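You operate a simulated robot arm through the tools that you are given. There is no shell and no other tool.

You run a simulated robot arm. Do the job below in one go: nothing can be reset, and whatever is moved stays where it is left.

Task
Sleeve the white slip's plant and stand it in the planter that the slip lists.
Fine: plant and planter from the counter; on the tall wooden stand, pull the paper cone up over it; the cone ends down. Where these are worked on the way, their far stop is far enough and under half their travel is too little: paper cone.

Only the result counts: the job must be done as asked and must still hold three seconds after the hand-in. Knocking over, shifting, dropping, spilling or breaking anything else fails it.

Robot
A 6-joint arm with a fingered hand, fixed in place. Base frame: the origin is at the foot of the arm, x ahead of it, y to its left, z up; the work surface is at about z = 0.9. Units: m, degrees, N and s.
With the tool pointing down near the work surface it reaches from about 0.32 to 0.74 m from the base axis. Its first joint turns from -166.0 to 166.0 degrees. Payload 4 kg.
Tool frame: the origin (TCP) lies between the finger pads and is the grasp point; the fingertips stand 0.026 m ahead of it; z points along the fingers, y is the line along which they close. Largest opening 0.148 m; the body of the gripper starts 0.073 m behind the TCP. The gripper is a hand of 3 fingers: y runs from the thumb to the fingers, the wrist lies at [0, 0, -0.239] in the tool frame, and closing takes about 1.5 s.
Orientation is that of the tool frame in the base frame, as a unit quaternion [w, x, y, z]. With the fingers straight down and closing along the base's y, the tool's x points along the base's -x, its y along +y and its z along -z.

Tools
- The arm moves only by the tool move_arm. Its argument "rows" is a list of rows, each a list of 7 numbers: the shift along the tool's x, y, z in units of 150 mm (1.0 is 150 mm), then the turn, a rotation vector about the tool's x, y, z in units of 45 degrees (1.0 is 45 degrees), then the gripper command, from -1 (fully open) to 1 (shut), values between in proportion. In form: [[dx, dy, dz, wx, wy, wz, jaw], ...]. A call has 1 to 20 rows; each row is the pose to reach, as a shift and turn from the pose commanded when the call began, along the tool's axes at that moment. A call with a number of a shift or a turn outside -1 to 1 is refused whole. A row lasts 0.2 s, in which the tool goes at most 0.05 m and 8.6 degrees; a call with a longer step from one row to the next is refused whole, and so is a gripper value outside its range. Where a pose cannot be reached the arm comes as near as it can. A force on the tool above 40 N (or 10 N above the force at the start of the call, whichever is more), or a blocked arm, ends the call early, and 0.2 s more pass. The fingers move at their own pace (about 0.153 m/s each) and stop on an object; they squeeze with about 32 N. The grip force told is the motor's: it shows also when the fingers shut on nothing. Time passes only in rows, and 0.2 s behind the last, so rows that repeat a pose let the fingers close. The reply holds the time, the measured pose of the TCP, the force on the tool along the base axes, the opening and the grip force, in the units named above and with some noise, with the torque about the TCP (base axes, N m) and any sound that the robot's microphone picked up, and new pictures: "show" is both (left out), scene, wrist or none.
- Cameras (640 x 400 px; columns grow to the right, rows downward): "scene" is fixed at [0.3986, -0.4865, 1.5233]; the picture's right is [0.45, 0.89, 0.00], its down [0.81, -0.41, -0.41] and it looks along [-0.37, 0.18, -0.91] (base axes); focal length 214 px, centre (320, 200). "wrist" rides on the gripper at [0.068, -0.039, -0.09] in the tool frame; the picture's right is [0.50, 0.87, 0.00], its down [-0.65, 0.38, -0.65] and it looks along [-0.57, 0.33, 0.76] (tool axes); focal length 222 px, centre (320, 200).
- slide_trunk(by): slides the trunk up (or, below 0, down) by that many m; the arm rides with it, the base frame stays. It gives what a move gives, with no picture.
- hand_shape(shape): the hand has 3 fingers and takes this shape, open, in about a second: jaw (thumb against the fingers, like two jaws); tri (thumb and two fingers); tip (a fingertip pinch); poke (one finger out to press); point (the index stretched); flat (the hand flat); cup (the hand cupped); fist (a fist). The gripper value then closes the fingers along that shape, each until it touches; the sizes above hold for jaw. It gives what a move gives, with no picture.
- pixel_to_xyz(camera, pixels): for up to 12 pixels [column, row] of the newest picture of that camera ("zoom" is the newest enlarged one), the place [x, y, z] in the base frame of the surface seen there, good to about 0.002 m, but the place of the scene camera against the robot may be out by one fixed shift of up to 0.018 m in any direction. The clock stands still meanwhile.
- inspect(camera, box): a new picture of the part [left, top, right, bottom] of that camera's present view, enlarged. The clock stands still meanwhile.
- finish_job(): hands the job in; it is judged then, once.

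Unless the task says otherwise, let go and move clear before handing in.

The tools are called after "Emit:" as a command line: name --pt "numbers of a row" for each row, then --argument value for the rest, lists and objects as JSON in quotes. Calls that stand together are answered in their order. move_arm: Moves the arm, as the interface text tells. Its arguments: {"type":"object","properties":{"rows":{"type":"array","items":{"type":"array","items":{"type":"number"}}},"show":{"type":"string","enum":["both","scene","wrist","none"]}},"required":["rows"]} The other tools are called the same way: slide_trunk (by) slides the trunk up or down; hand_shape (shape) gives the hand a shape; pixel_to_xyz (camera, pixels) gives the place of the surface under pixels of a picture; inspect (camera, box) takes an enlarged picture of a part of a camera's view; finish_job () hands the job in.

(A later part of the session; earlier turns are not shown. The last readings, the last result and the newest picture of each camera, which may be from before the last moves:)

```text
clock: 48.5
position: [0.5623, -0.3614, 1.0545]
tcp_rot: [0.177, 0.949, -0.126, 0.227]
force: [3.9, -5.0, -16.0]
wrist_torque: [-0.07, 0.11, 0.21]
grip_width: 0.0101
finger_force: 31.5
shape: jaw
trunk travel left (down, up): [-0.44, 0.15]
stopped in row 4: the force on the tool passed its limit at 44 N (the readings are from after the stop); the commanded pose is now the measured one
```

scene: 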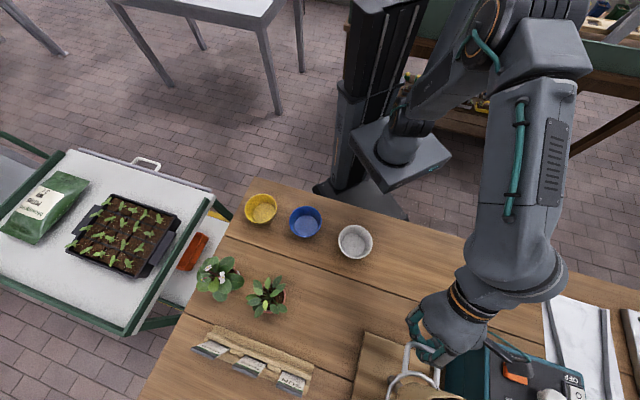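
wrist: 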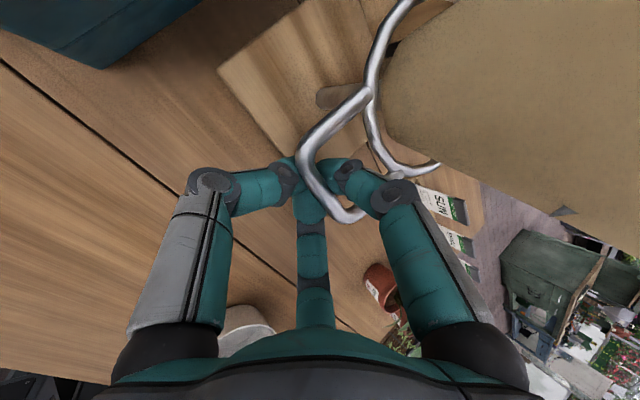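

Upward travel stopped after 11 cm with a 44 N limit. I need to see whether this is the far stop or a jam, so I'll zoom both cameras.

Emit:
inspect --camera "scene" --box '[340, 310, 480, 400]'

Emit:
inspect --camera "wrist" --box '[280, 0, 600, 260]'

Emit:
pixel_to_xyz --camera "wrist" --pixels '[[375, 50], [372, 115], [420, 168], [312, 135], [345, 105], [410, 5], [560, 210], [570, 200]]'

```text
4.44 times, centred on (410, 355) of scene
```

zoom: 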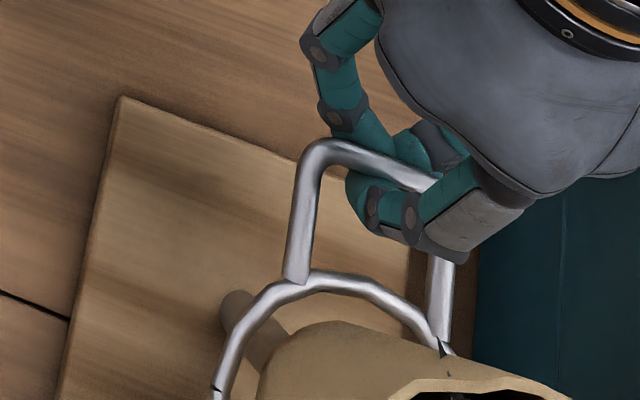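

```text
1.54 times, centred on (440, 130) of wrist
```

zoom: 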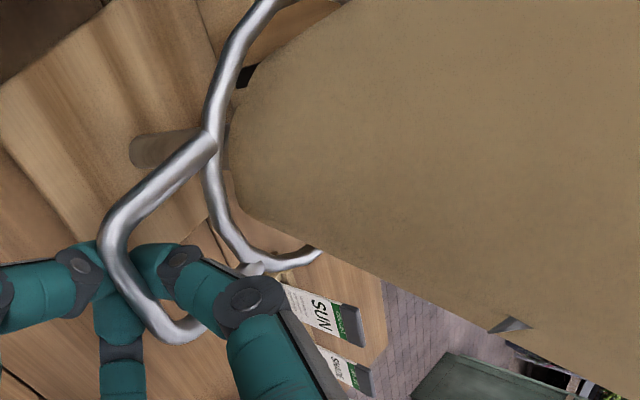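

```text
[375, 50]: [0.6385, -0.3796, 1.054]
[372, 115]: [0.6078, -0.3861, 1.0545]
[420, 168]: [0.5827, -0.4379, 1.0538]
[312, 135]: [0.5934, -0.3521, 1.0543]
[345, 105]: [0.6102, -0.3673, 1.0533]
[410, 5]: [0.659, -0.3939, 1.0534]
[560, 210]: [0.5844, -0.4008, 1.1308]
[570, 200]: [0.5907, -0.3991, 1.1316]
```

The ring is level at z ≈ 1.054 (12 cm of rise) and the base board hasn't shifted. Slot top is near 1.11, so I'll pull gently a little more to see if it is really a stop.

Emit:
move_arm --pt "0.013 0.008 -0.022 0 0 0 1" --pt "0.026 0.015 -0.044 0 0 0 1" --pt "0.04 0.023 -0.066 0 0 0 1" --pt "0.053 0.031 -0.087 0 0 0 1" --show "wrist"

```text
clock: 49.0
position: [0.5614, -0.3599, 1.0541]
tcp_rot: [0.175, 0.951, -0.128, 0.221]
force: [11.0, -8.5, -18.4]
wrist_torque: [-0.07, 0.09, 0.13]
grip_width: 0.0092
finger_force: 32.1
shape: jaw
trunk travel left (down, up): [-0.44, 0.15]
stopped in row 2: the force on the tool passed its limit at 44 N (the readings are from after the stop); the commanded pose is now the measured one
```

wrist: 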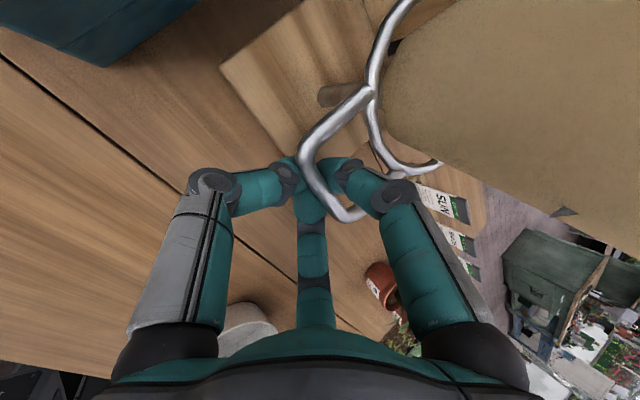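

No further rise at all, so that's the hard far stop after a full 12 cm of travel. Now lowering the ring back down about 11 cm.

Emit:
move_arm --pt "-0.04 -0.025 0.073 0 0 0 1" --pt "-0.1 -0.06 0.183 0 0 0 1" --pt "-0.17 -0.1 0.306 0 0 0 1" --pt "-0.24 -0.142 0.43 0 0 0 1" --pt "-0.3 -0.178 0.54 0 0 0 1" --pt "-0.341 -0.203 0.617 0 0 0 1"

```text
clock: 50.4
position: [0.5622, -0.3584, 0.9466]
tcp_rot: [0.175, 0.95, -0.128, 0.224]
force: [15.6, -16.5, -1.8]
wrist_torque: [-0.09, -0.09, 0.1]
grip_width: 0.009
finger_force: 31.7
shape: jaw
trunk travel left (down, up): [-0.44, 0.15]
```

scene: 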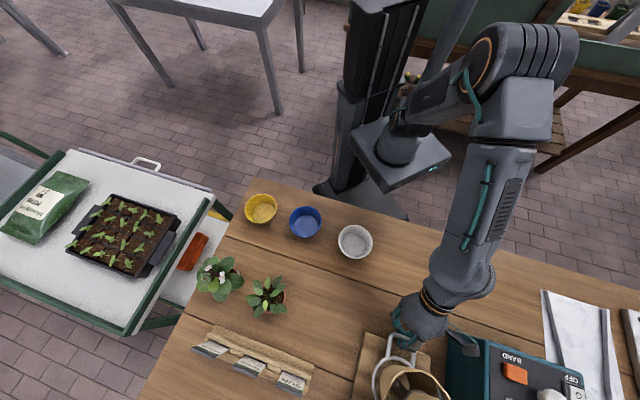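
wrist: 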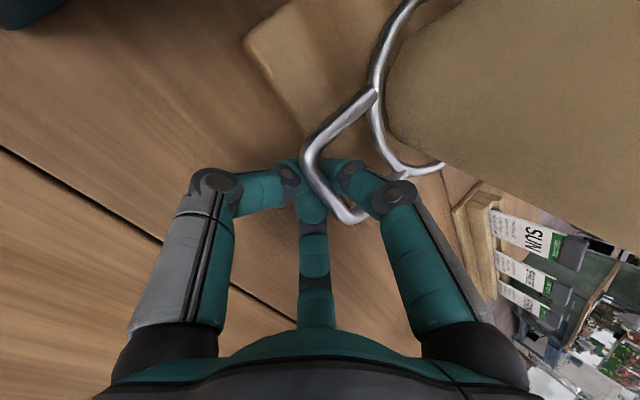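

Ring is nearly down; there's a 22 N pull toward the stand, so I'm slightly too far out. Measuring the ring height.

Emit:
pixel_to_xyz --camera "wrist" --pixels '[[385, 50], [380, 120], [420, 170], [350, 108], [310, 140]]'

Emit:
inspect --camera "scene" --box '[340, 310, 480, 400]'

```text
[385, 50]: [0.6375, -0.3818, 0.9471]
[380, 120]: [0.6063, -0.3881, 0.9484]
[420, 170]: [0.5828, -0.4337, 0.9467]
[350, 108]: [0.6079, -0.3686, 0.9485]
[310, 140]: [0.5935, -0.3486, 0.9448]
```

```text
4.44 times, centred on (410, 355) of scene
```

zoom: 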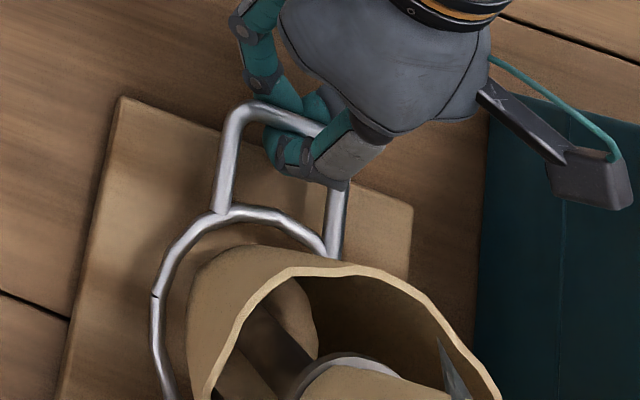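

The ring is still 13 mm above its rest height of 0.934. I'll ease toward the stand and press down a little more.

Emit:
move_arm --pt "-0.002 -0.001 0.03 0 0 0 1" --pt "-0.005 -0.003 0.06 0 0 0 1" --pt "-0.012 -0.006 0.077 0 0 0 1" --show "wrist"

Emit:
pixel_to_xyz --camera "wrist" --pixels '[[385, 50], [380, 120], [420, 170], [350, 108], [310, 140]]'

```text
clock: 51.2
position: [0.5629, -0.3603, 0.9382]
tcp_rot: [0.175, 0.95, -0.128, 0.224]
force: [1.9, -0.8, 0.3]
wrist_torque: [-0.05, 0.02, 0.16]
grip_width: 0.0091
finger_force: 32.1
shape: jaw
trunk travel left (down, up): [-0.44, 0.15]
```

wrist: 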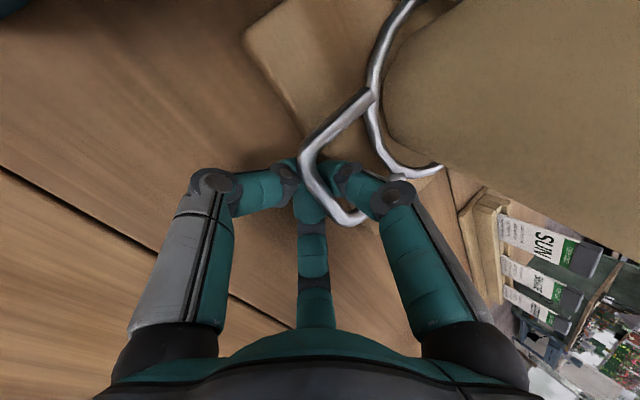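

```text
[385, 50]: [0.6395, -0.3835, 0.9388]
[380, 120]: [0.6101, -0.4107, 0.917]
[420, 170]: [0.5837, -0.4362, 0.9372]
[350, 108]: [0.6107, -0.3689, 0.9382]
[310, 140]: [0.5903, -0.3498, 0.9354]
```

Ring at ~0.938 with forces near zero. A last 4 mm down, then I'll open just enough to free the bar.

Emit:
move_arm --pt "-0.006 -0.004 0.011 0 0 0 1" --pt "-0.0125 -0.0073 0.0223 0 0 0 1" --pt "-0.0125 -0.0073 0.0223 0 0 0 1" --pt "-0.0125 -0.0073 0.0223 0 0 0 0.68" --pt "-0.0125 -0.0073 0.0223 0 0 0 0.64" --show "wrist"

Emit:
pixel_to_xyz --camera "wrist" --pixels '[[385, 50], [420, 170], [350, 108], [310, 140], [300, 140]]'

```text
clock: 52.4
position: [0.5624, -0.3628, 0.935]
tcp_rot: [0.175, 0.95, -0.128, 0.224]
force: [0.4, -0.4, 0.6]
wrist_torque: [-0.01, 0.0, 0.02]
grip_width: 0.0264
finger_force: 0.0
shape: jaw
trunk travel left (down, up): [-0.44, 0.15]
```

wrist: 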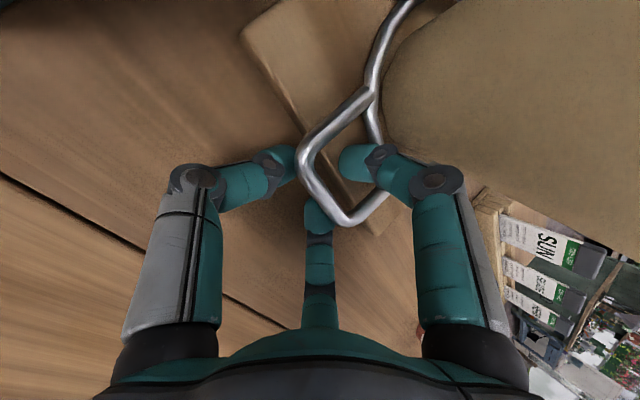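

```text
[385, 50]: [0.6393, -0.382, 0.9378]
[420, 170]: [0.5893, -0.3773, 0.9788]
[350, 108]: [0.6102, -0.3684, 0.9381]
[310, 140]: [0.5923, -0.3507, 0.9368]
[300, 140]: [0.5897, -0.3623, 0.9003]
```

Ring at about 0.937, freed. Backing out along the approach line, 10 cm.

Emit:
move_arm --pt "0 0 -0.1 0 0 0 0.62" --pt "0 0 -0.25 0 0 0 0.62" --pt "0 0 -0.45 0 0 0 0.62" --pt "0 0 -0.7 0 0 0 0.62"

```text
clock: 53.4
position: [0.5225, -0.3209, 1.02]
tcp_rot: [0.175, 0.95, -0.127, 0.224]
force: [-1.1, -0.3, 0.2]
wrist_torque: [0.01, -0.04, 0.01]
grip_width: 0.0279
finger_force: 0.1
shape: jaw
trunk travel left (down, up): [-0.44, 0.15]
```

scene: 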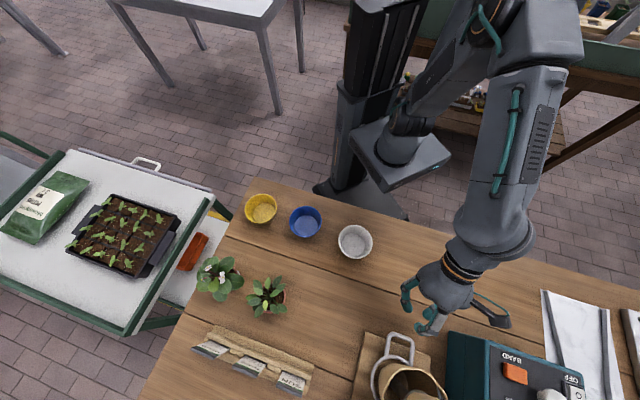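
wrist: 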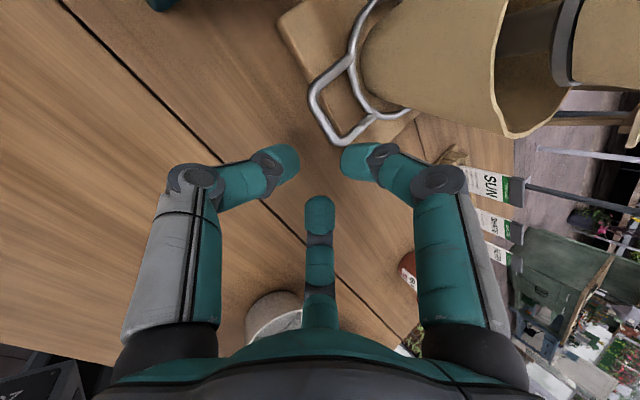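

A paper sleeve now shows around the plant above the disc (600,50). Zooming in and checking the ring's height.

Emit:
inspect --camera "wrist" --box '[300, 0, 640, 160]'

Emit:
pixel_to_xyz --camera "wrist" --pixels '[[352, 50], [313, 95], [330, 128], [341, 141], [366, 95], [370, 110], [500, 60], [610, 40], [560, 40], [630, 20], [630, 75], [520, 138]]'

```text
1.88 times, centred on (470, 80) of wrist
```

zoom: 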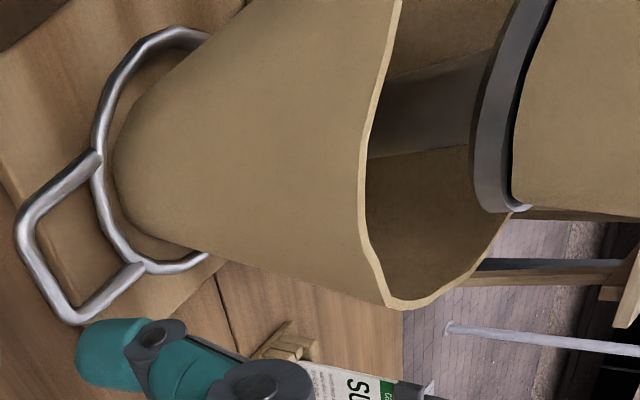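

```text
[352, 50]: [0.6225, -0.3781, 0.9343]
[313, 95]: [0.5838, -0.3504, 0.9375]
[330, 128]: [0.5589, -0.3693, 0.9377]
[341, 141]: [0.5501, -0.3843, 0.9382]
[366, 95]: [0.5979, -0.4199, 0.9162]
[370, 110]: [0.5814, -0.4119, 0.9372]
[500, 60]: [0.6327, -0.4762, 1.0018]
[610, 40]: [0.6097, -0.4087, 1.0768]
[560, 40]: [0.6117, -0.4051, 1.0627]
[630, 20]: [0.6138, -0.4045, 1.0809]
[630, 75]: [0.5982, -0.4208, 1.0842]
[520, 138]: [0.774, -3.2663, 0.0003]
```

The ring is back down (≈0.937 vs 0.935 at the start) and the plant wears the paper sleeve. I'll raise the trunk again to return to the plant.

Emit:
slide_trunk --by 0.15

```text
clock: 55.2
position: [0.5223, -0.3218, 1.1712]
tcp_rot: [0.176, 0.95, -0.128, 0.224]
force: [-0.1, 0.2, -0.1]
wrist_torque: [0.0, 0.02, 0.01]
grip_width: 0.0277
finger_force: 0.1
shape: jaw
trunk travel left (down, up): [-0.59, 0.0]
```

Emit:
move_arm --pt "-0.033 -0.018 -0.124 0.0085 -0.0532 0.167 0.3" --pt "-0.066 -0.036 -0.248 0.017 -0.1065 0.3335 -0.3" --pt "-0.099 -0.053 -0.371 0.0257 -0.16 0.5 -1" --pt "-0.132 -0.071 -0.495 0.0342 -0.213 0.667 -1" --show "none"

Emit:
move_arm --pt "0 0 0 0.0085 -0.0532 0.167 -1" --pt "0 0 0 0.017 -0.1065 0.3335 -1" --pt "0 0 0 0.0257 -0.16 0.5 -1" --pt "0 0 0 0.0342 -0.213 0.667 -1"

```text
clock: 56.2
position: [0.4798, -0.2794, 1.2213]
tcp_rot: [0.087, 0.902, -0.38, 0.184]
force: [1.7, -0.6, -0.1]
wrist_torque: [-0.01, -0.03, 0.04]
grip_width: 0.1478
finger_force: 0.1
shape: jaw
trunk travel left (down, up): [-0.59, 0.0]
```

```text
clock: 57.2
position: [0.4817, -0.2798, 1.2201]
tcp_rot: [-0.008, 0.786, -0.604, 0.131]
force: [0.3, -0.1, 1.1]
wrist_torque: [-0.01, -0.02, 0.02]
grip_width: 0.148
finger_force: 0.1
shape: jaw
trunk travel left (down, up): [-0.59, 0.0]
```

scene: 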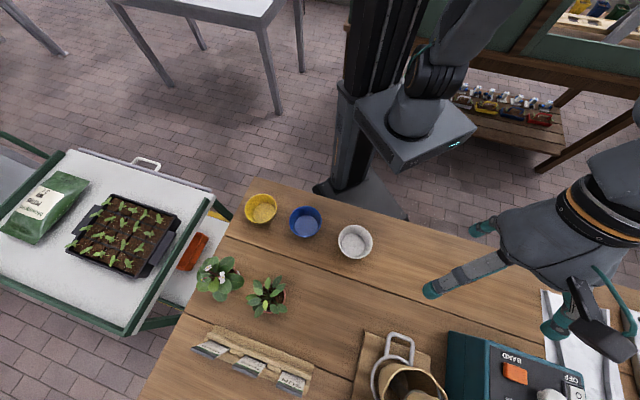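
wrist: 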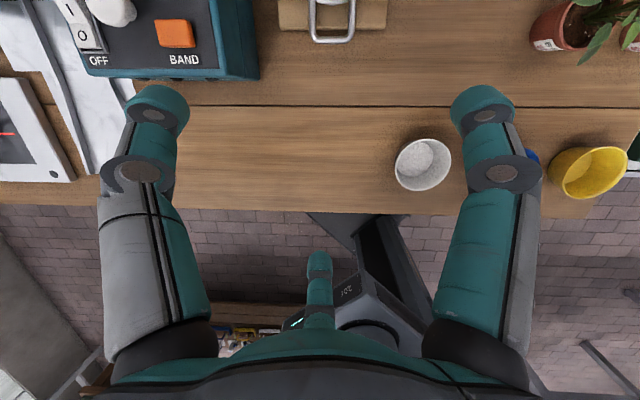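

The hand is open with its finger gap facing the stand. Let me look at the sleeved plant in the scene view before approaching.

Emit:
inspect --camera "scene" --box '[360, 330, 460, 400]'

Emit:
pixel_to_xyz --camera "scene" --pixels '[[400, 397], [410, 393], [420, 390], [430, 397], [440, 398], [408, 398], [398, 365], [420, 398]]'

```text
5.71 times, centred on (410, 365) of scene
```

zoom: 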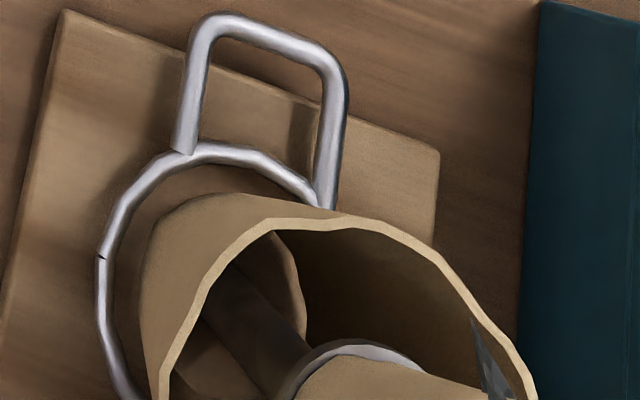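

```text
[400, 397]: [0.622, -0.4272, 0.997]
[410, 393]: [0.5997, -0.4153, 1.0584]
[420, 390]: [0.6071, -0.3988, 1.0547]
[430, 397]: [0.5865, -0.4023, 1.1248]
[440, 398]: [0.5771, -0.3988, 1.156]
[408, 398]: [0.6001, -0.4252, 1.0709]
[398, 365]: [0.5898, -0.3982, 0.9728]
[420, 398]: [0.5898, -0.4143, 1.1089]
```

The sleeve flares around the pot above the disc. I'll come in level from the worker side with the open hand, first descending to grip height at a stand-off.

Emit:
move_arm --pt "0.085 -0.033 0.184 0 0 0 -1" --pt "0.17 -0.067 0.368 0 0 0 -1" --pt "0.254 -0.1 0.551 0 0 0 -1" --pt "0.339 -0.133 0.735 0 0 0 -1"

```text
clock: 58.2
position: [0.5353, -0.339, 1.1248]
tcp_rot: [-0.008, 0.786, -0.605, 0.13]
force: [-0.7, -0.4, 0.6]
wrist_torque: [0.0, 0.04, -0.03]
grip_width: 0.1477
finger_force: 0.1
shape: jaw
trunk travel left (down, up): [-0.59, 0.0]
```

scene: 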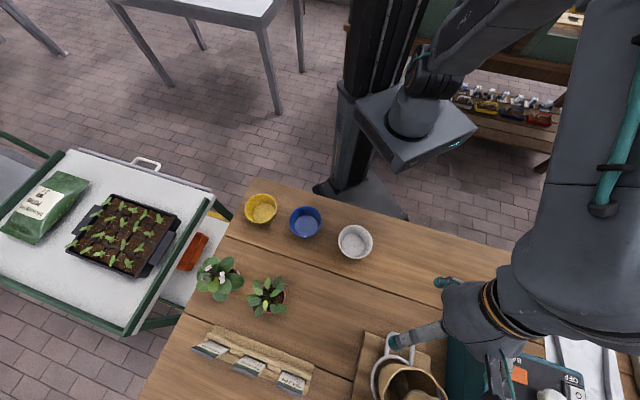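
wrist: 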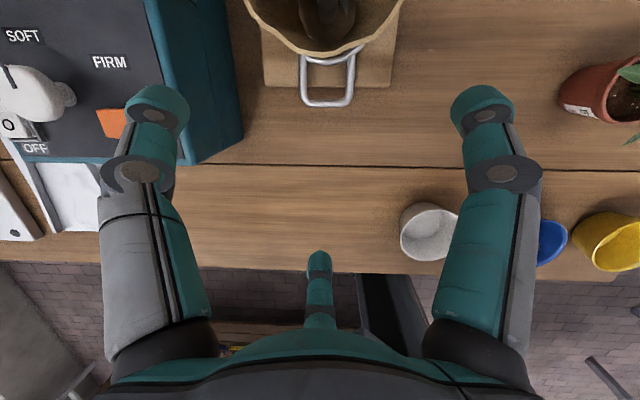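

Aligned with the cone (top centre, 328,10). Advancing 6 cm toward the plant and checking again.

Emit:
move_arm --pt "0.112 -0.064 0.034 0 0 0 -1" --pt "0.223 -0.127 0.068 0 0 0 -1" --pt "0.335 -0.191 0.102 0 0 0 -1"

```text
clock: 59.0
position: [0.5765, -0.3806, 1.1282]
tcp_rot: [-0.007, 0.786, -0.604, 0.131]
force: [-0.2, -0.4, -0.6]
wrist_torque: [0.0, -0.03, 0.0]
grip_width: 0.148
finger_force: 0.1
shape: jaw
trunk travel left (down, up): [-0.59, 0.0]
```

scene: 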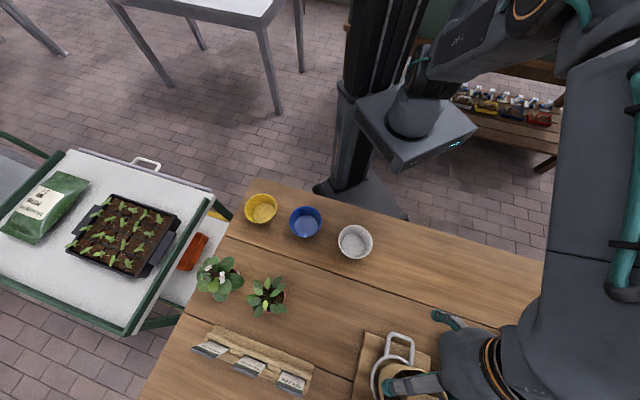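
wrist: 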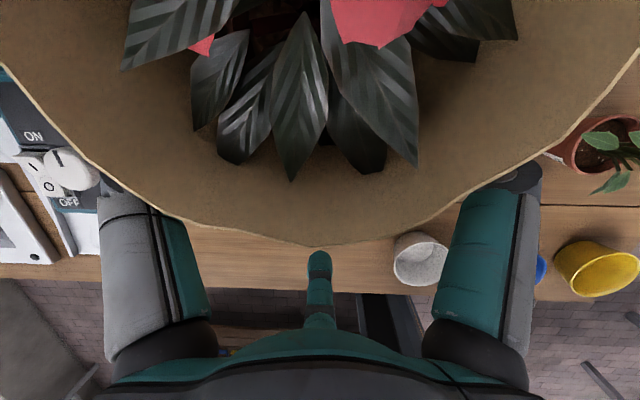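

The sleeve's rim (arc from (100,170) through (320,245) to (640,60)) is high and wide. Measuring it before going further.

Emit:
pixel_to_xyz --camera "wrist" --pixels '[[320, 243], [220, 226], [420, 228], [120, 180], [520, 165], [40, 110], [290, 170], [380, 40], [320, 200], [600, 100], [200, 120]]'

```text
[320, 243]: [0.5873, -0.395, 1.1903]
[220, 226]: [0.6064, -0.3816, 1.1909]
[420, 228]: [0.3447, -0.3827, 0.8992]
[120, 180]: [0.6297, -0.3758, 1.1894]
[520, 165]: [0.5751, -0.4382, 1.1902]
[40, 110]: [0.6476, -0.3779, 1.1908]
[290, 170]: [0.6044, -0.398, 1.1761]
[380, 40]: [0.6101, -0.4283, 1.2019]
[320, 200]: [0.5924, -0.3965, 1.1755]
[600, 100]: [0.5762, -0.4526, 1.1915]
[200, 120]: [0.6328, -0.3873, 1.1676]
```

Sleeve rim: radius 5.5 cm at z 1.19, centred on (0.629,-0.431). I'll raise 5 mm for palm clearance and move in around it with the hand open to 12 cm.

Emit:
move_arm --pt "0.02 -0.005 -0.025 0 0 0 -0.62" --pt "0.11 -0.06 0.0 0 0 0 -0.62" --pt "0.21 -0.12 0.03 0 0 0 -0.62" --pt "0.31 -0.18 0.06 0 0 0 -0.62" --pt "0.408 -0.243 0.092 0 0 0 -0.62"

```text
clock: 60.2
position: [0.6293, -0.4325, 1.1314]
tcp_rot: [-0.006, 0.786, -0.604, 0.13]
force: [-0.8, -1.1, -0.1]
wrist_torque: [-0.01, -0.02, 0.01]
grip_width: 0.1202
finger_force: 0.1
shape: jaw
trunk travel left (down, up): [-0.59, 0.0]
```

scene: 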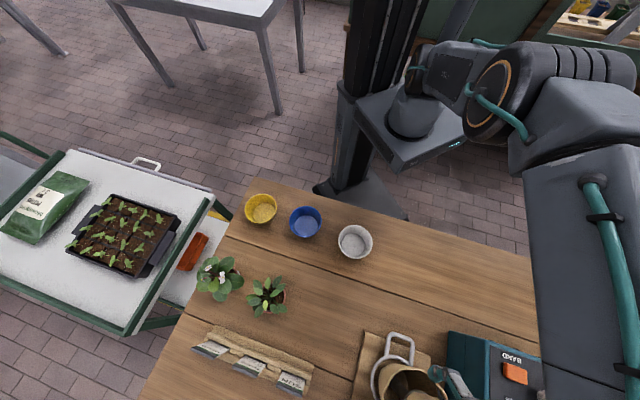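
wrist: 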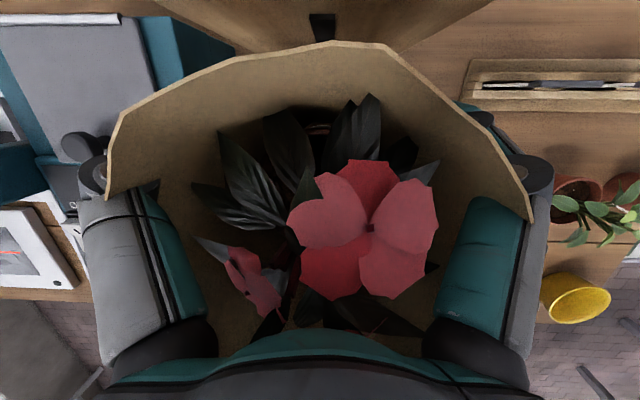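

No contact force with the sleeve between the fingers. Closing gently.

Emit:
move_arm --pt "0 0 0 0 0 0 -0.2" --pt "0 0 0 0 0 0 0.1" --pt "0 0 0 0 0 0 0.5" --pt "0 0 0 0 0 0 1" --pt "0 0 0 0 0 0 1" --pt "0 0 0 0 0 0 1"

```text
clock: 61.6
position: [0.6298, -0.4325, 1.1311]
tcp_rot: [-0.007, 0.786, -0.604, 0.131]
force: [-0.6, 0.2, 1.2]
wrist_torque: [0.01, 0.0, 0.01]
grip_width: 0.0589
finger_force: 32.7
shape: jaw
trunk travel left (down, up): [-0.59, 0.0]
```

scene: 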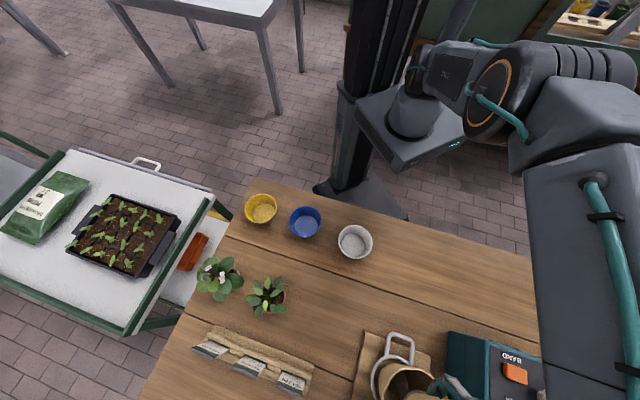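
wrist: 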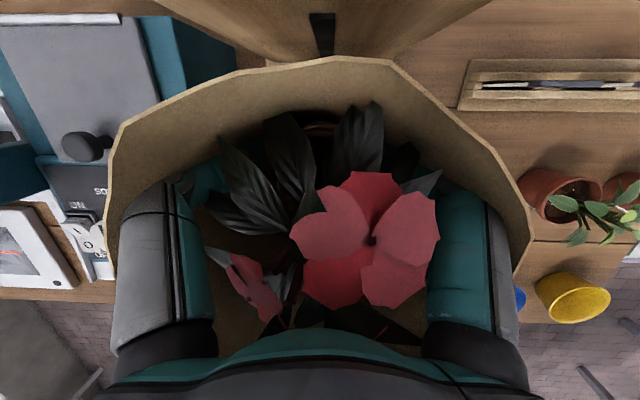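

Gripped at 59 mm — the pot itself, held through the paper. Lifting 3.5 cm off the disc.

Emit:
move_arm --pt "0.015 -0.013 -0.075 0 0 0 1" --pt "0.03 -0.026 -0.15 0 0 0 1" --pt "0.046 -0.04 -0.225 0 0 0 1" --pt "0.046 -0.04 -0.225 0 0 0 1"

```text
clock: 62.6
position: [0.6289, -0.4316, 1.1678]
tcp_rot: [-0.006, 0.787, -0.603, 0.131]
force: [-0.4, 0.9, -1.9]
wrist_torque: [-0.02, -0.01, -0.01]
grip_width: 0.059
finger_force: 32.2
shape: jaw
trunk travel left (down, up): [-0.59, 0.0]
```

scene: 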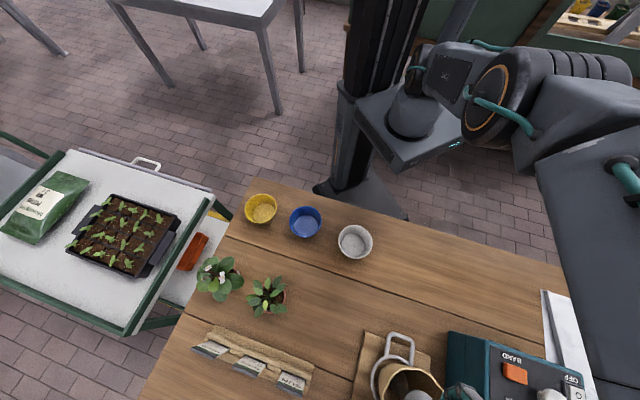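
wrist: 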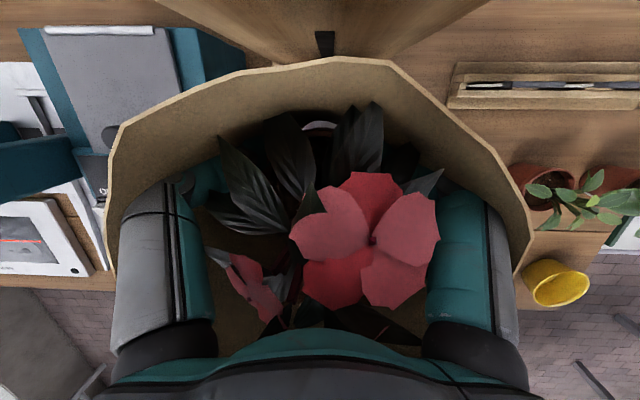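

The sleeved plant is up and clear of the disc. Moving it out along the worker side, away from the stand.

Emit:
move_arm --pt "-0.206 0.117 -0.08 0 0 0 1" --pt "-0.412 0.233 -0.16 0 0 0 1" --pt "-0.619 0.35 -0.24 0 0 0 1" --pt "-0.825 0.467 -0.32 0 0 0 1" --show "scene"

```text
clock: 63.6
position: [0.523, -0.324, 1.1777]
tcp_rot: [-0.007, 0.786, -0.604, 0.131]
force: [-0.3, -0.1, -1.2]
wrist_torque: [0.01, 0.0, -0.01]
grip_width: 0.0587
finger_force: 32.4
shape: jaw
trunk travel left (down, up): [-0.59, 0.0]
```

scene: 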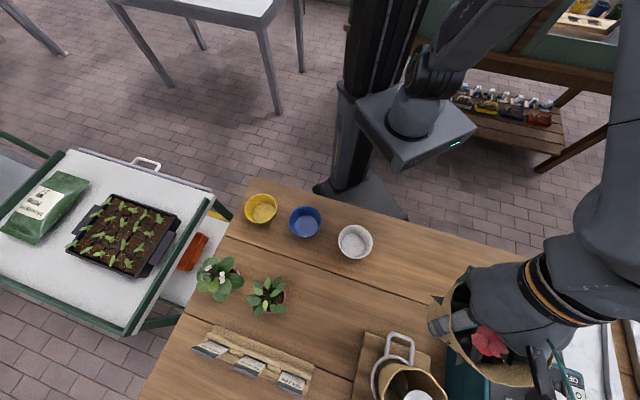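

Sleeved plant clearly held (flower at 490,340). Translating toward a point above the blue planter, keeping orientation fixed.

Emit:
move_arm --pt "0.025 0.256 0.004 0 0 0 1" --pt "0.05 0.511 0.008 0 0 0 1" --pt "0.074 0.767 0.013 0 0 0 1" --show "none"

Emit:
move_arm --pt "0.025 0.256 0.004 0 0 0 1" --pt "0.05 0.511 0.008 0 0 0 1" --pt "0.074 0.767 0.013 0 0 0 1"

```text
clock: 64.4
position: [0.4167, -0.367, 1.156]
tcp_rot: [-0.007, 0.786, -0.604, 0.131]
force: [0.5, 0.7, -1.6]
wrist_torque: [-0.02, -0.02, -0.04]
grip_width: 0.0586
finger_force: 32.2
shape: jaw
trunk travel left (down, up): [-0.59, 0.0]
```

```text
clock: 65.2
position: [0.3119, -0.4112, 1.1391]
tcp_rot: [-0.007, 0.786, -0.604, 0.131]
force: [0.2, 0.8, -1.5]
wrist_torque: [0.01, -0.02, -0.05]
grip_width: 0.0587
finger_force: 32.1
shape: jaw
trunk travel left (down, up): [-0.59, 0.0]
```

scene: 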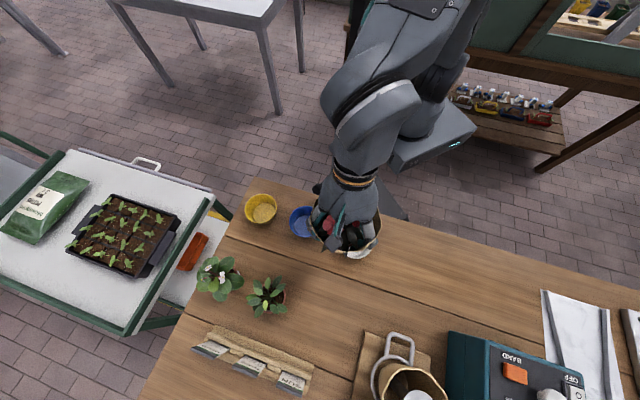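
wrist: 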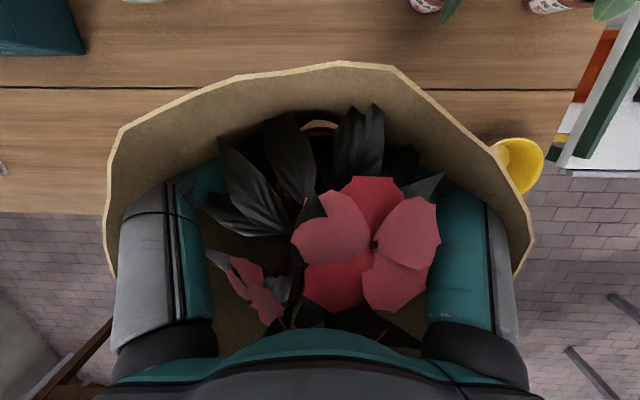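

The wrist camera can't see the blue planter past the sleeve, so I'll use the scene camera and calibrate its fixed shift using the handle bar, whose place I know.

Emit:
inspect --camera "scene" --box '[235, 180, 395, 280]'

Emit:
pixel_to_xyz --camera "scene" --pixels '[[400.4, 335.8], [389.9, 334.9], [411, 339.8], [386, 346], [412, 350], [394, 335.2], [406, 337.3], [377, 363], [372, 375]]'

```text
4.00 times, centred on (315, 230) of scene
```

zoom: 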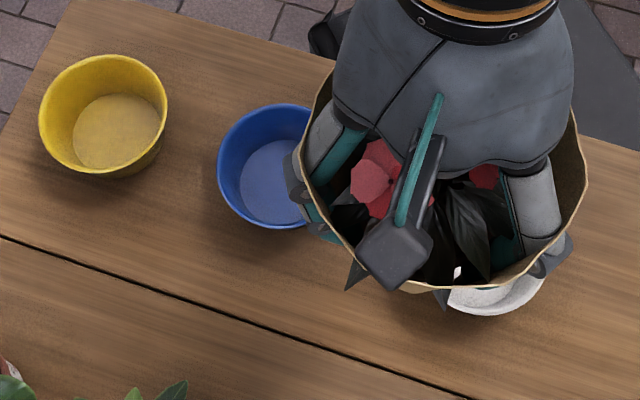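

```text
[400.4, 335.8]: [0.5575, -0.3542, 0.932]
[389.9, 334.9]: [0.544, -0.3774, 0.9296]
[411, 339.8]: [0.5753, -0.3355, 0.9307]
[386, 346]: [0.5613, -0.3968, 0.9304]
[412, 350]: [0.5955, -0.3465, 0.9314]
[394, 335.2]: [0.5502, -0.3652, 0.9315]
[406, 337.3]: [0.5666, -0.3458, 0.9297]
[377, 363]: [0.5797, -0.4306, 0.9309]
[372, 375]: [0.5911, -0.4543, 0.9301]
```

Shift estimate is about (+0.007,-0.011,+0.006). Now measuring the blue planter's rim and floor in the scene zoom.

Emit:
pixel_to_xyz --camera "zoom" --pixels '[[220, 168], [236, 132], [275, 106], [295, 105], [290, 228], [262, 225], [233, 204], [240, 175], [262, 145], [262, 215], [285, 222], [290, 141]]'

```text
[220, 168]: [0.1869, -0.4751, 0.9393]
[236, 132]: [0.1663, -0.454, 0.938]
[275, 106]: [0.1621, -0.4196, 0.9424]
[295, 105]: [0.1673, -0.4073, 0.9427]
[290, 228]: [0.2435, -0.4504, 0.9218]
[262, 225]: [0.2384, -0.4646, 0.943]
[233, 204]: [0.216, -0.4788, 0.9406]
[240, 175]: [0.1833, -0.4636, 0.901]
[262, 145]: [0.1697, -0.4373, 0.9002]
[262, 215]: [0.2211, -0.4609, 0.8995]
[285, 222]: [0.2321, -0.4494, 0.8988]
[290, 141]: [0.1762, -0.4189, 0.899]
```

Combining both cameras, the blue planter's centre is about (0.210,-0.447), inner rim radius ≈ 4.3 cm, rim z ≈ 0.948, floor ≈ 0.904. I'll hover directly above it.

Emit:
move_arm --pt "-0.009 0.2 0.1 0 0 0 1" --pt "-0.018 0.4 0.2 0 0 0 1" --pt "-0.026 0.6 0.3 0 0 0 1" --pt "-0.035 0.799 0.397 0 0 0 1" --pt "-0.035 0.799 0.397 0 0 0 1"

Emit:
inspect --camera "scene" --box '[235, 180, 395, 280]'

```text
clock: 66.4
position: [0.2092, -0.4468, 1.0617]
tcp_rot: [-0.006, 0.787, -0.603, 0.131]
force: [-0.4, -1.0, -2.1]
wrist_torque: [-0.04, 0.02, -0.01]
grip_width: 0.0586
finger_force: 32.6
shape: jaw
trunk travel left (down, up): [-0.59, 0.0]
```

scene: 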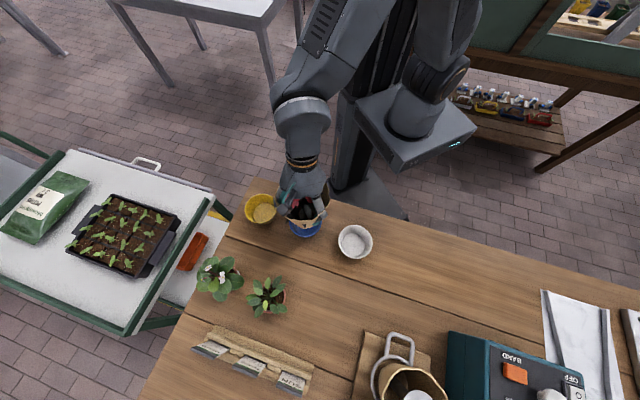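
wrist: 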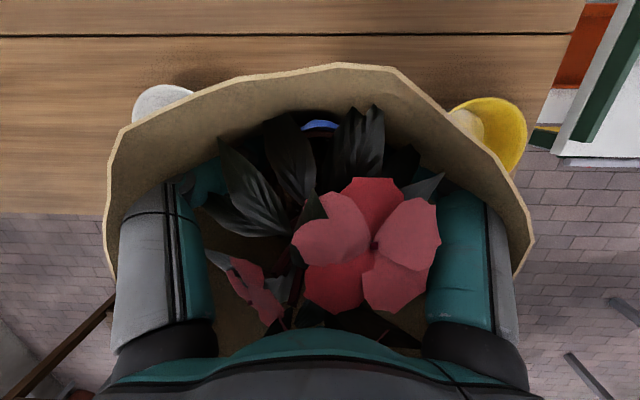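

```text
4.00 times, centred on (315, 230) of scene
```

zoom: 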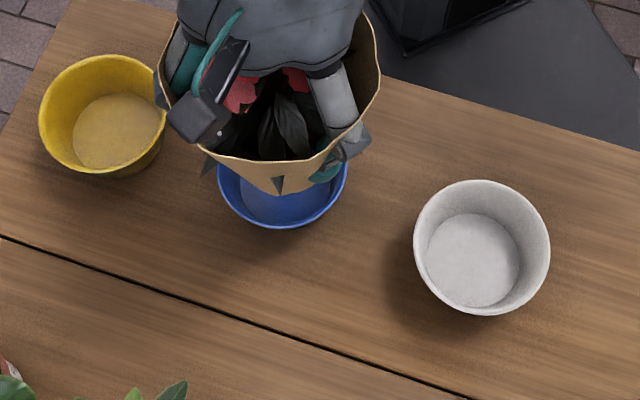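

Blue is visible through the sleeve's bottom gap at (320,124) in the wrist view. I'll sample it plus the visible yellow and white rims to double-check planter placement.

Emit:
pixel_to_xyz --camera "wrist" --pixels '[[320, 124], [308, 126], [334, 126], [500, 101], [524, 130], [516, 165], [160, 88]]'

Emit:
pixel_to_xyz --camera "zoom" --pixels '[[220, 180], [232, 204], [262, 225], [300, 227], [335, 200], [345, 172], [280, 189], [250, 184], [105, 56], [166, 105], [40, 115], [65, 162]]'

```text
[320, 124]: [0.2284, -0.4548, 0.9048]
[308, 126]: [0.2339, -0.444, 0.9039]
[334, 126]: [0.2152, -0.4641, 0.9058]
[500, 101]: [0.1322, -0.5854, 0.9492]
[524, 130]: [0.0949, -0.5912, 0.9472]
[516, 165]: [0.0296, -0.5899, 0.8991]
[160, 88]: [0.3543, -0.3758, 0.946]
```

```text
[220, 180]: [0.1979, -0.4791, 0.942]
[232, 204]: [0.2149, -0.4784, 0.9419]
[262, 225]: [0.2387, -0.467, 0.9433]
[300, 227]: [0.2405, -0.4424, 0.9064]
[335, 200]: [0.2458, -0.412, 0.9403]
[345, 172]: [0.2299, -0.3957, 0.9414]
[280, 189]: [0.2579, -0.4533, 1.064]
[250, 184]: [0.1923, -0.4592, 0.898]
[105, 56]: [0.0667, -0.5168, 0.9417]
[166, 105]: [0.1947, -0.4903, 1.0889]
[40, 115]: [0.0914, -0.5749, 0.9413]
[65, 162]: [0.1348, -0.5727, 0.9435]
```

Estimates agree to within a few millimetres with where the hand is now. Lowering the pot into the planter, slowly, until the fingertips are just above the rim.

Emit:
move_arm --pt "-0.028 0.028 0.143 0 0 0 1" --pt "-0.055 0.055 0.286 0 0 0 1" --pt "-0.074 0.074 0.38 0 0 0 1" --pt "-0.092 0.092 0.476 0 0 0 1"

Emit:
inspect --camera "scene" --box '[235, 180, 395, 280]'

```text
clock: 67.4
position: [0.2087, -0.4458, 0.9859]
tcp_rot: [-0.006, 0.786, -0.604, 0.131]
force: [0.1, -0.3, -1.4]
wrist_torque: [0.01, 0.02, -0.04]
grip_width: 0.0585
finger_force: 32.3
shape: jaw
trunk travel left (down, up): [-0.59, 0.0]
```

scene: 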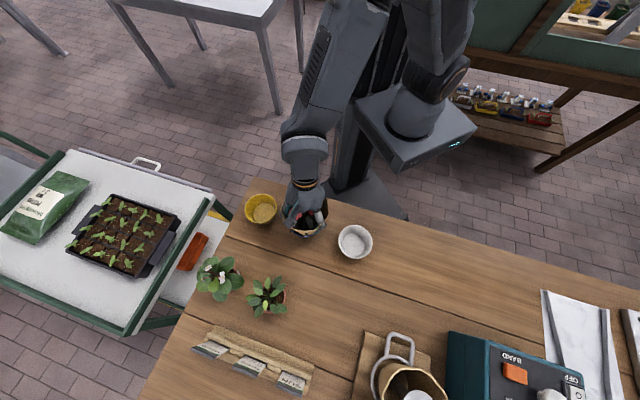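
wrist: 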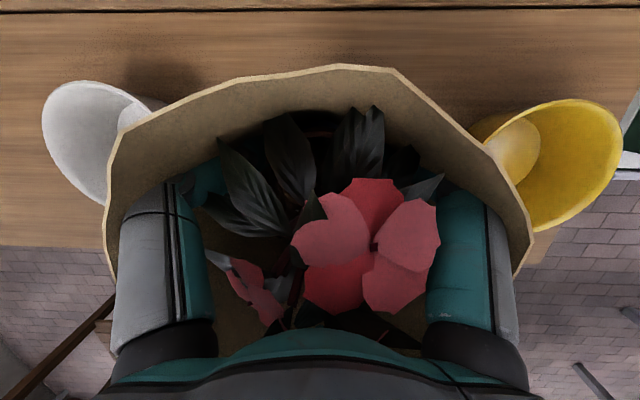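

```text
4.00 times, centred on (315, 230) of scene
```

zoom: 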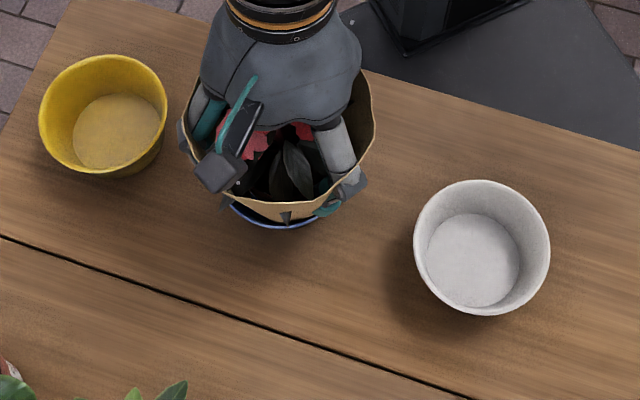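

No contact yet at z 0.986; the pot's bottom is inside the rim. I'll lower 4 mm more and check for any touch before releasing.

Emit:
move_arm --pt "-0.0026 0.0023 0.013 0 0 0 1" --pt "-0.0052 0.0046 0.026 0 0 0 1" --pt "-0.0052 0.0046 0.026 0 0 0 1" --show "none"

```text
clock: 68.2
position: [0.2091, -0.4471, 0.9825]
tcp_rot: [-0.006, 0.786, -0.604, 0.131]
force: [1.0, 0.1, -2.0]
wrist_torque: [-0.01, 0.0, 0.03]
grip_width: 0.0585
finger_force: 32.2
shape: jaw
trunk travel left (down, up): [-0.59, 0.0]
```

Emit:
move_arm --pt "-0.0026 0.0023 0.013 0 0 0 1" --pt "-0.0052 0.0046 0.026 0 0 0 1" --pt "-0.0052 0.0046 0.026 0 0 0 1" --show "none"

```text
clock: 69.0
position: [0.2095, -0.4461, 0.9782]
tcp_rot: [-0.007, 0.787, -0.603, 0.132]
force: [1.0, -1.0, -0.3]
wrist_torque: [0.03, 0.02, 0.02]
grip_width: 0.0583
finger_force: 32.4
shape: jaw
trunk travel left (down, up): [-0.59, 0.0]
```

Emit:
move_arm --pt "-0.002 0.002 0.01 0 0 0 1" --pt "-0.004 0.0035 0.02 0 0 0 1" --pt "-0.004 0.0035 0.02 0 0 0 1"

Emit:
inspect --camera "scene" --box '[275, 180, 355, 250]'

```text
clock: 69.8
position: [0.2084, -0.446, 0.9761]
tcp_rot: [-0.007, 0.786, -0.604, 0.131]
force: [0.2, -1.2, 0.6]
wrist_torque: [0.03, 0.15, 0.02]
grip_width: 0.0586
finger_force: 32.0
shape: jaw
trunk travel left (down, up): [-0.59, 0.0]
```

scene: 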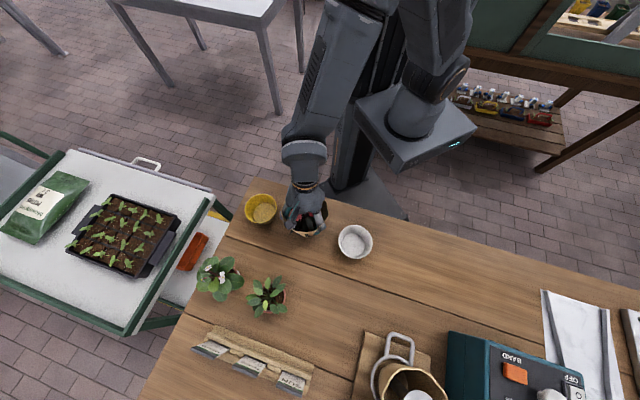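
wrist: 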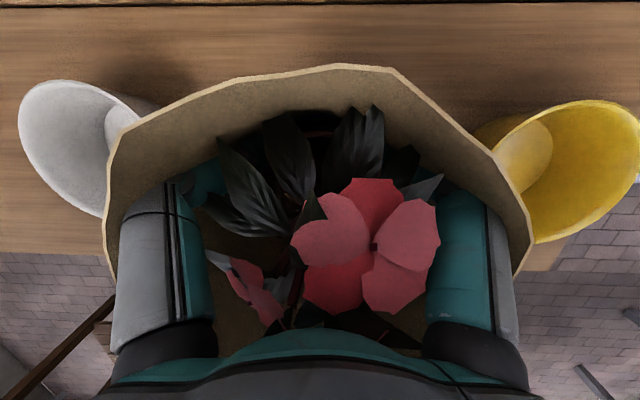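

```text
5.71 times, centred on (315, 215) of scene
```

zoom: 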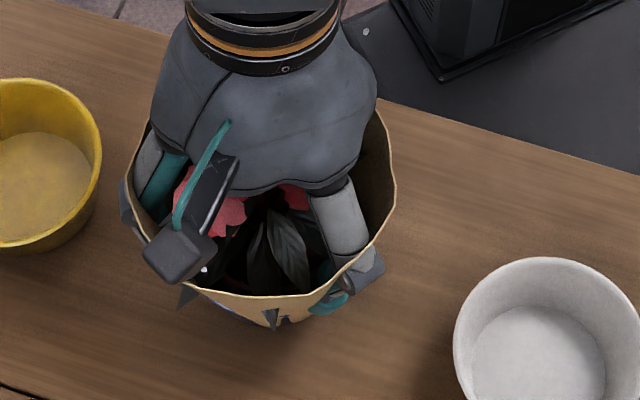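

There's a light touch now (≈2.5 N) at z 0.976, so the pot is within a few mm of the floor. I'll raise 3 mm to unload the fingertips and open the hand gradually.

Emit:
move_arm --pt "0.004 -0.0035 -0.02 0 0 0 1" --pt "0.004 -0.0035 -0.02 0 0 0 1" --pt "0.004 -0.0035 -0.02 0 0 0 0.12" --pt "0.004 -0.0035 -0.02 0 0 0 0.05" --pt "0.004 -0.0035 -0.02 0 0 0 -0.05" --pt "0.004 -0.0035 -0.02 0 0 0 -0.1"

Emit:
inspect --camera "scene" --box '[275, 180, 355, 250]'

```text
clock: 71.2
position: [0.209, -0.4467, 0.9782]
tcp_rot: [-0.007, 0.787, -0.603, 0.131]
force: [1.7, -0.6, 2.8]
wrist_torque: [0.05, 0.06, -0.03]
grip_width: 0.0791
finger_force: 0.0
shape: jaw
trunk travel left (down, up): [-0.59, 0.0]
```

scene: 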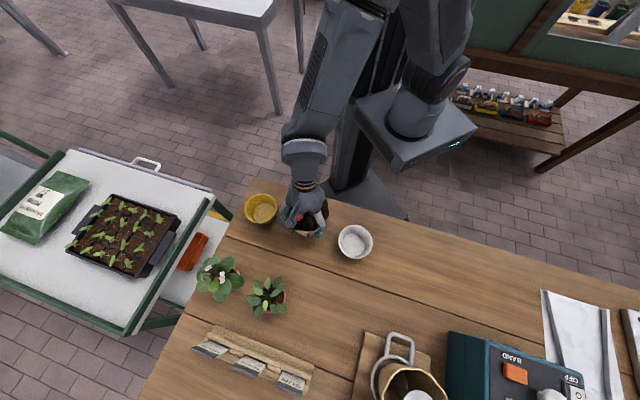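
wrist: 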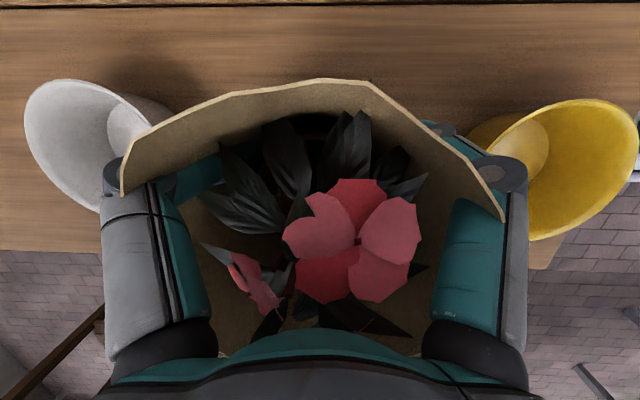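

```text
5.71 times, centred on (315, 215) of scene
```

zoom: 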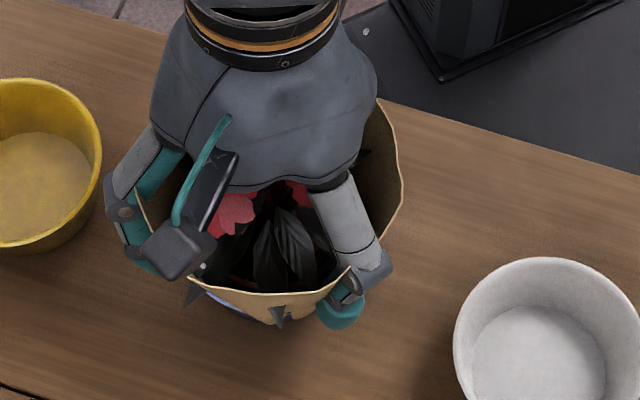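

Released; the plant still stands upright. Lifting the hand straight up, slowly at first.

Emit:
move_arm --pt "0.013 -0.0114 -0.064 0 0 0 -0.15" --pt "0.039 -0.034 -0.19 0 0 0 -0.15" --pt "0.079 -0.068 -0.386 0 0 0 -0.15" --pt "0.13 -0.114 -0.64 0 0 0 -0.15" --pt "0.19 -0.166 -0.94 0 0 0 -0.15"

Emit:
inspect --camera "scene" --box '[235, 170, 395, 270]'

```text
clock: 72.4
position: [0.2077, -0.4443, 1.1238]
tcp_rot: [-0.007, 0.786, -0.605, 0.13]
force: [-0.5, -0.7, -0.3]
wrist_torque: [0.01, 0.02, -0.01]
grip_width: 0.0846
finger_force: 0.1
shape: jaw
trunk travel left (down, up): [-0.59, 0.0]
```

scene: 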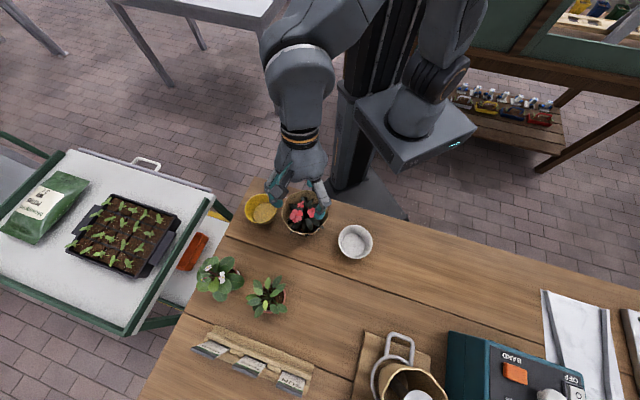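
wrist: 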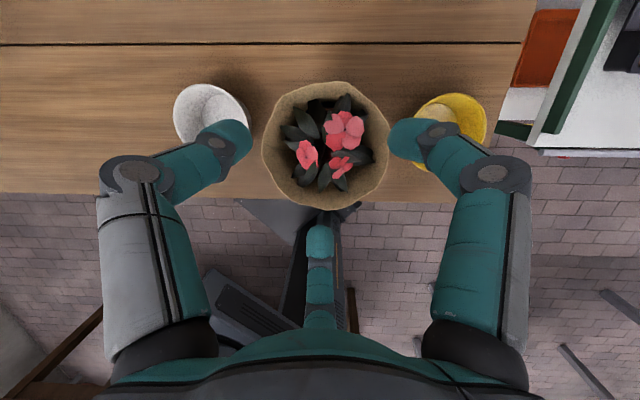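

```text
4.00 times, centred on (315, 220) of scene
```

zoom: 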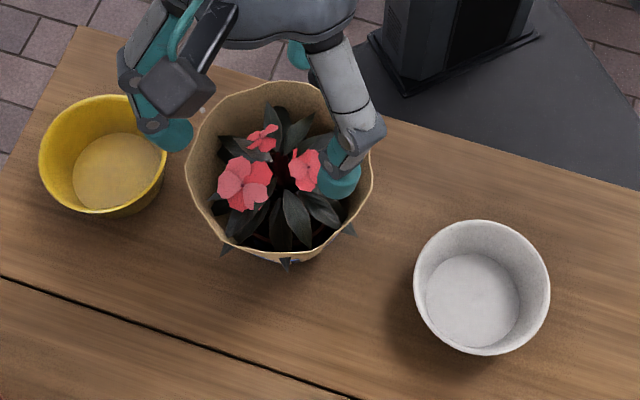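

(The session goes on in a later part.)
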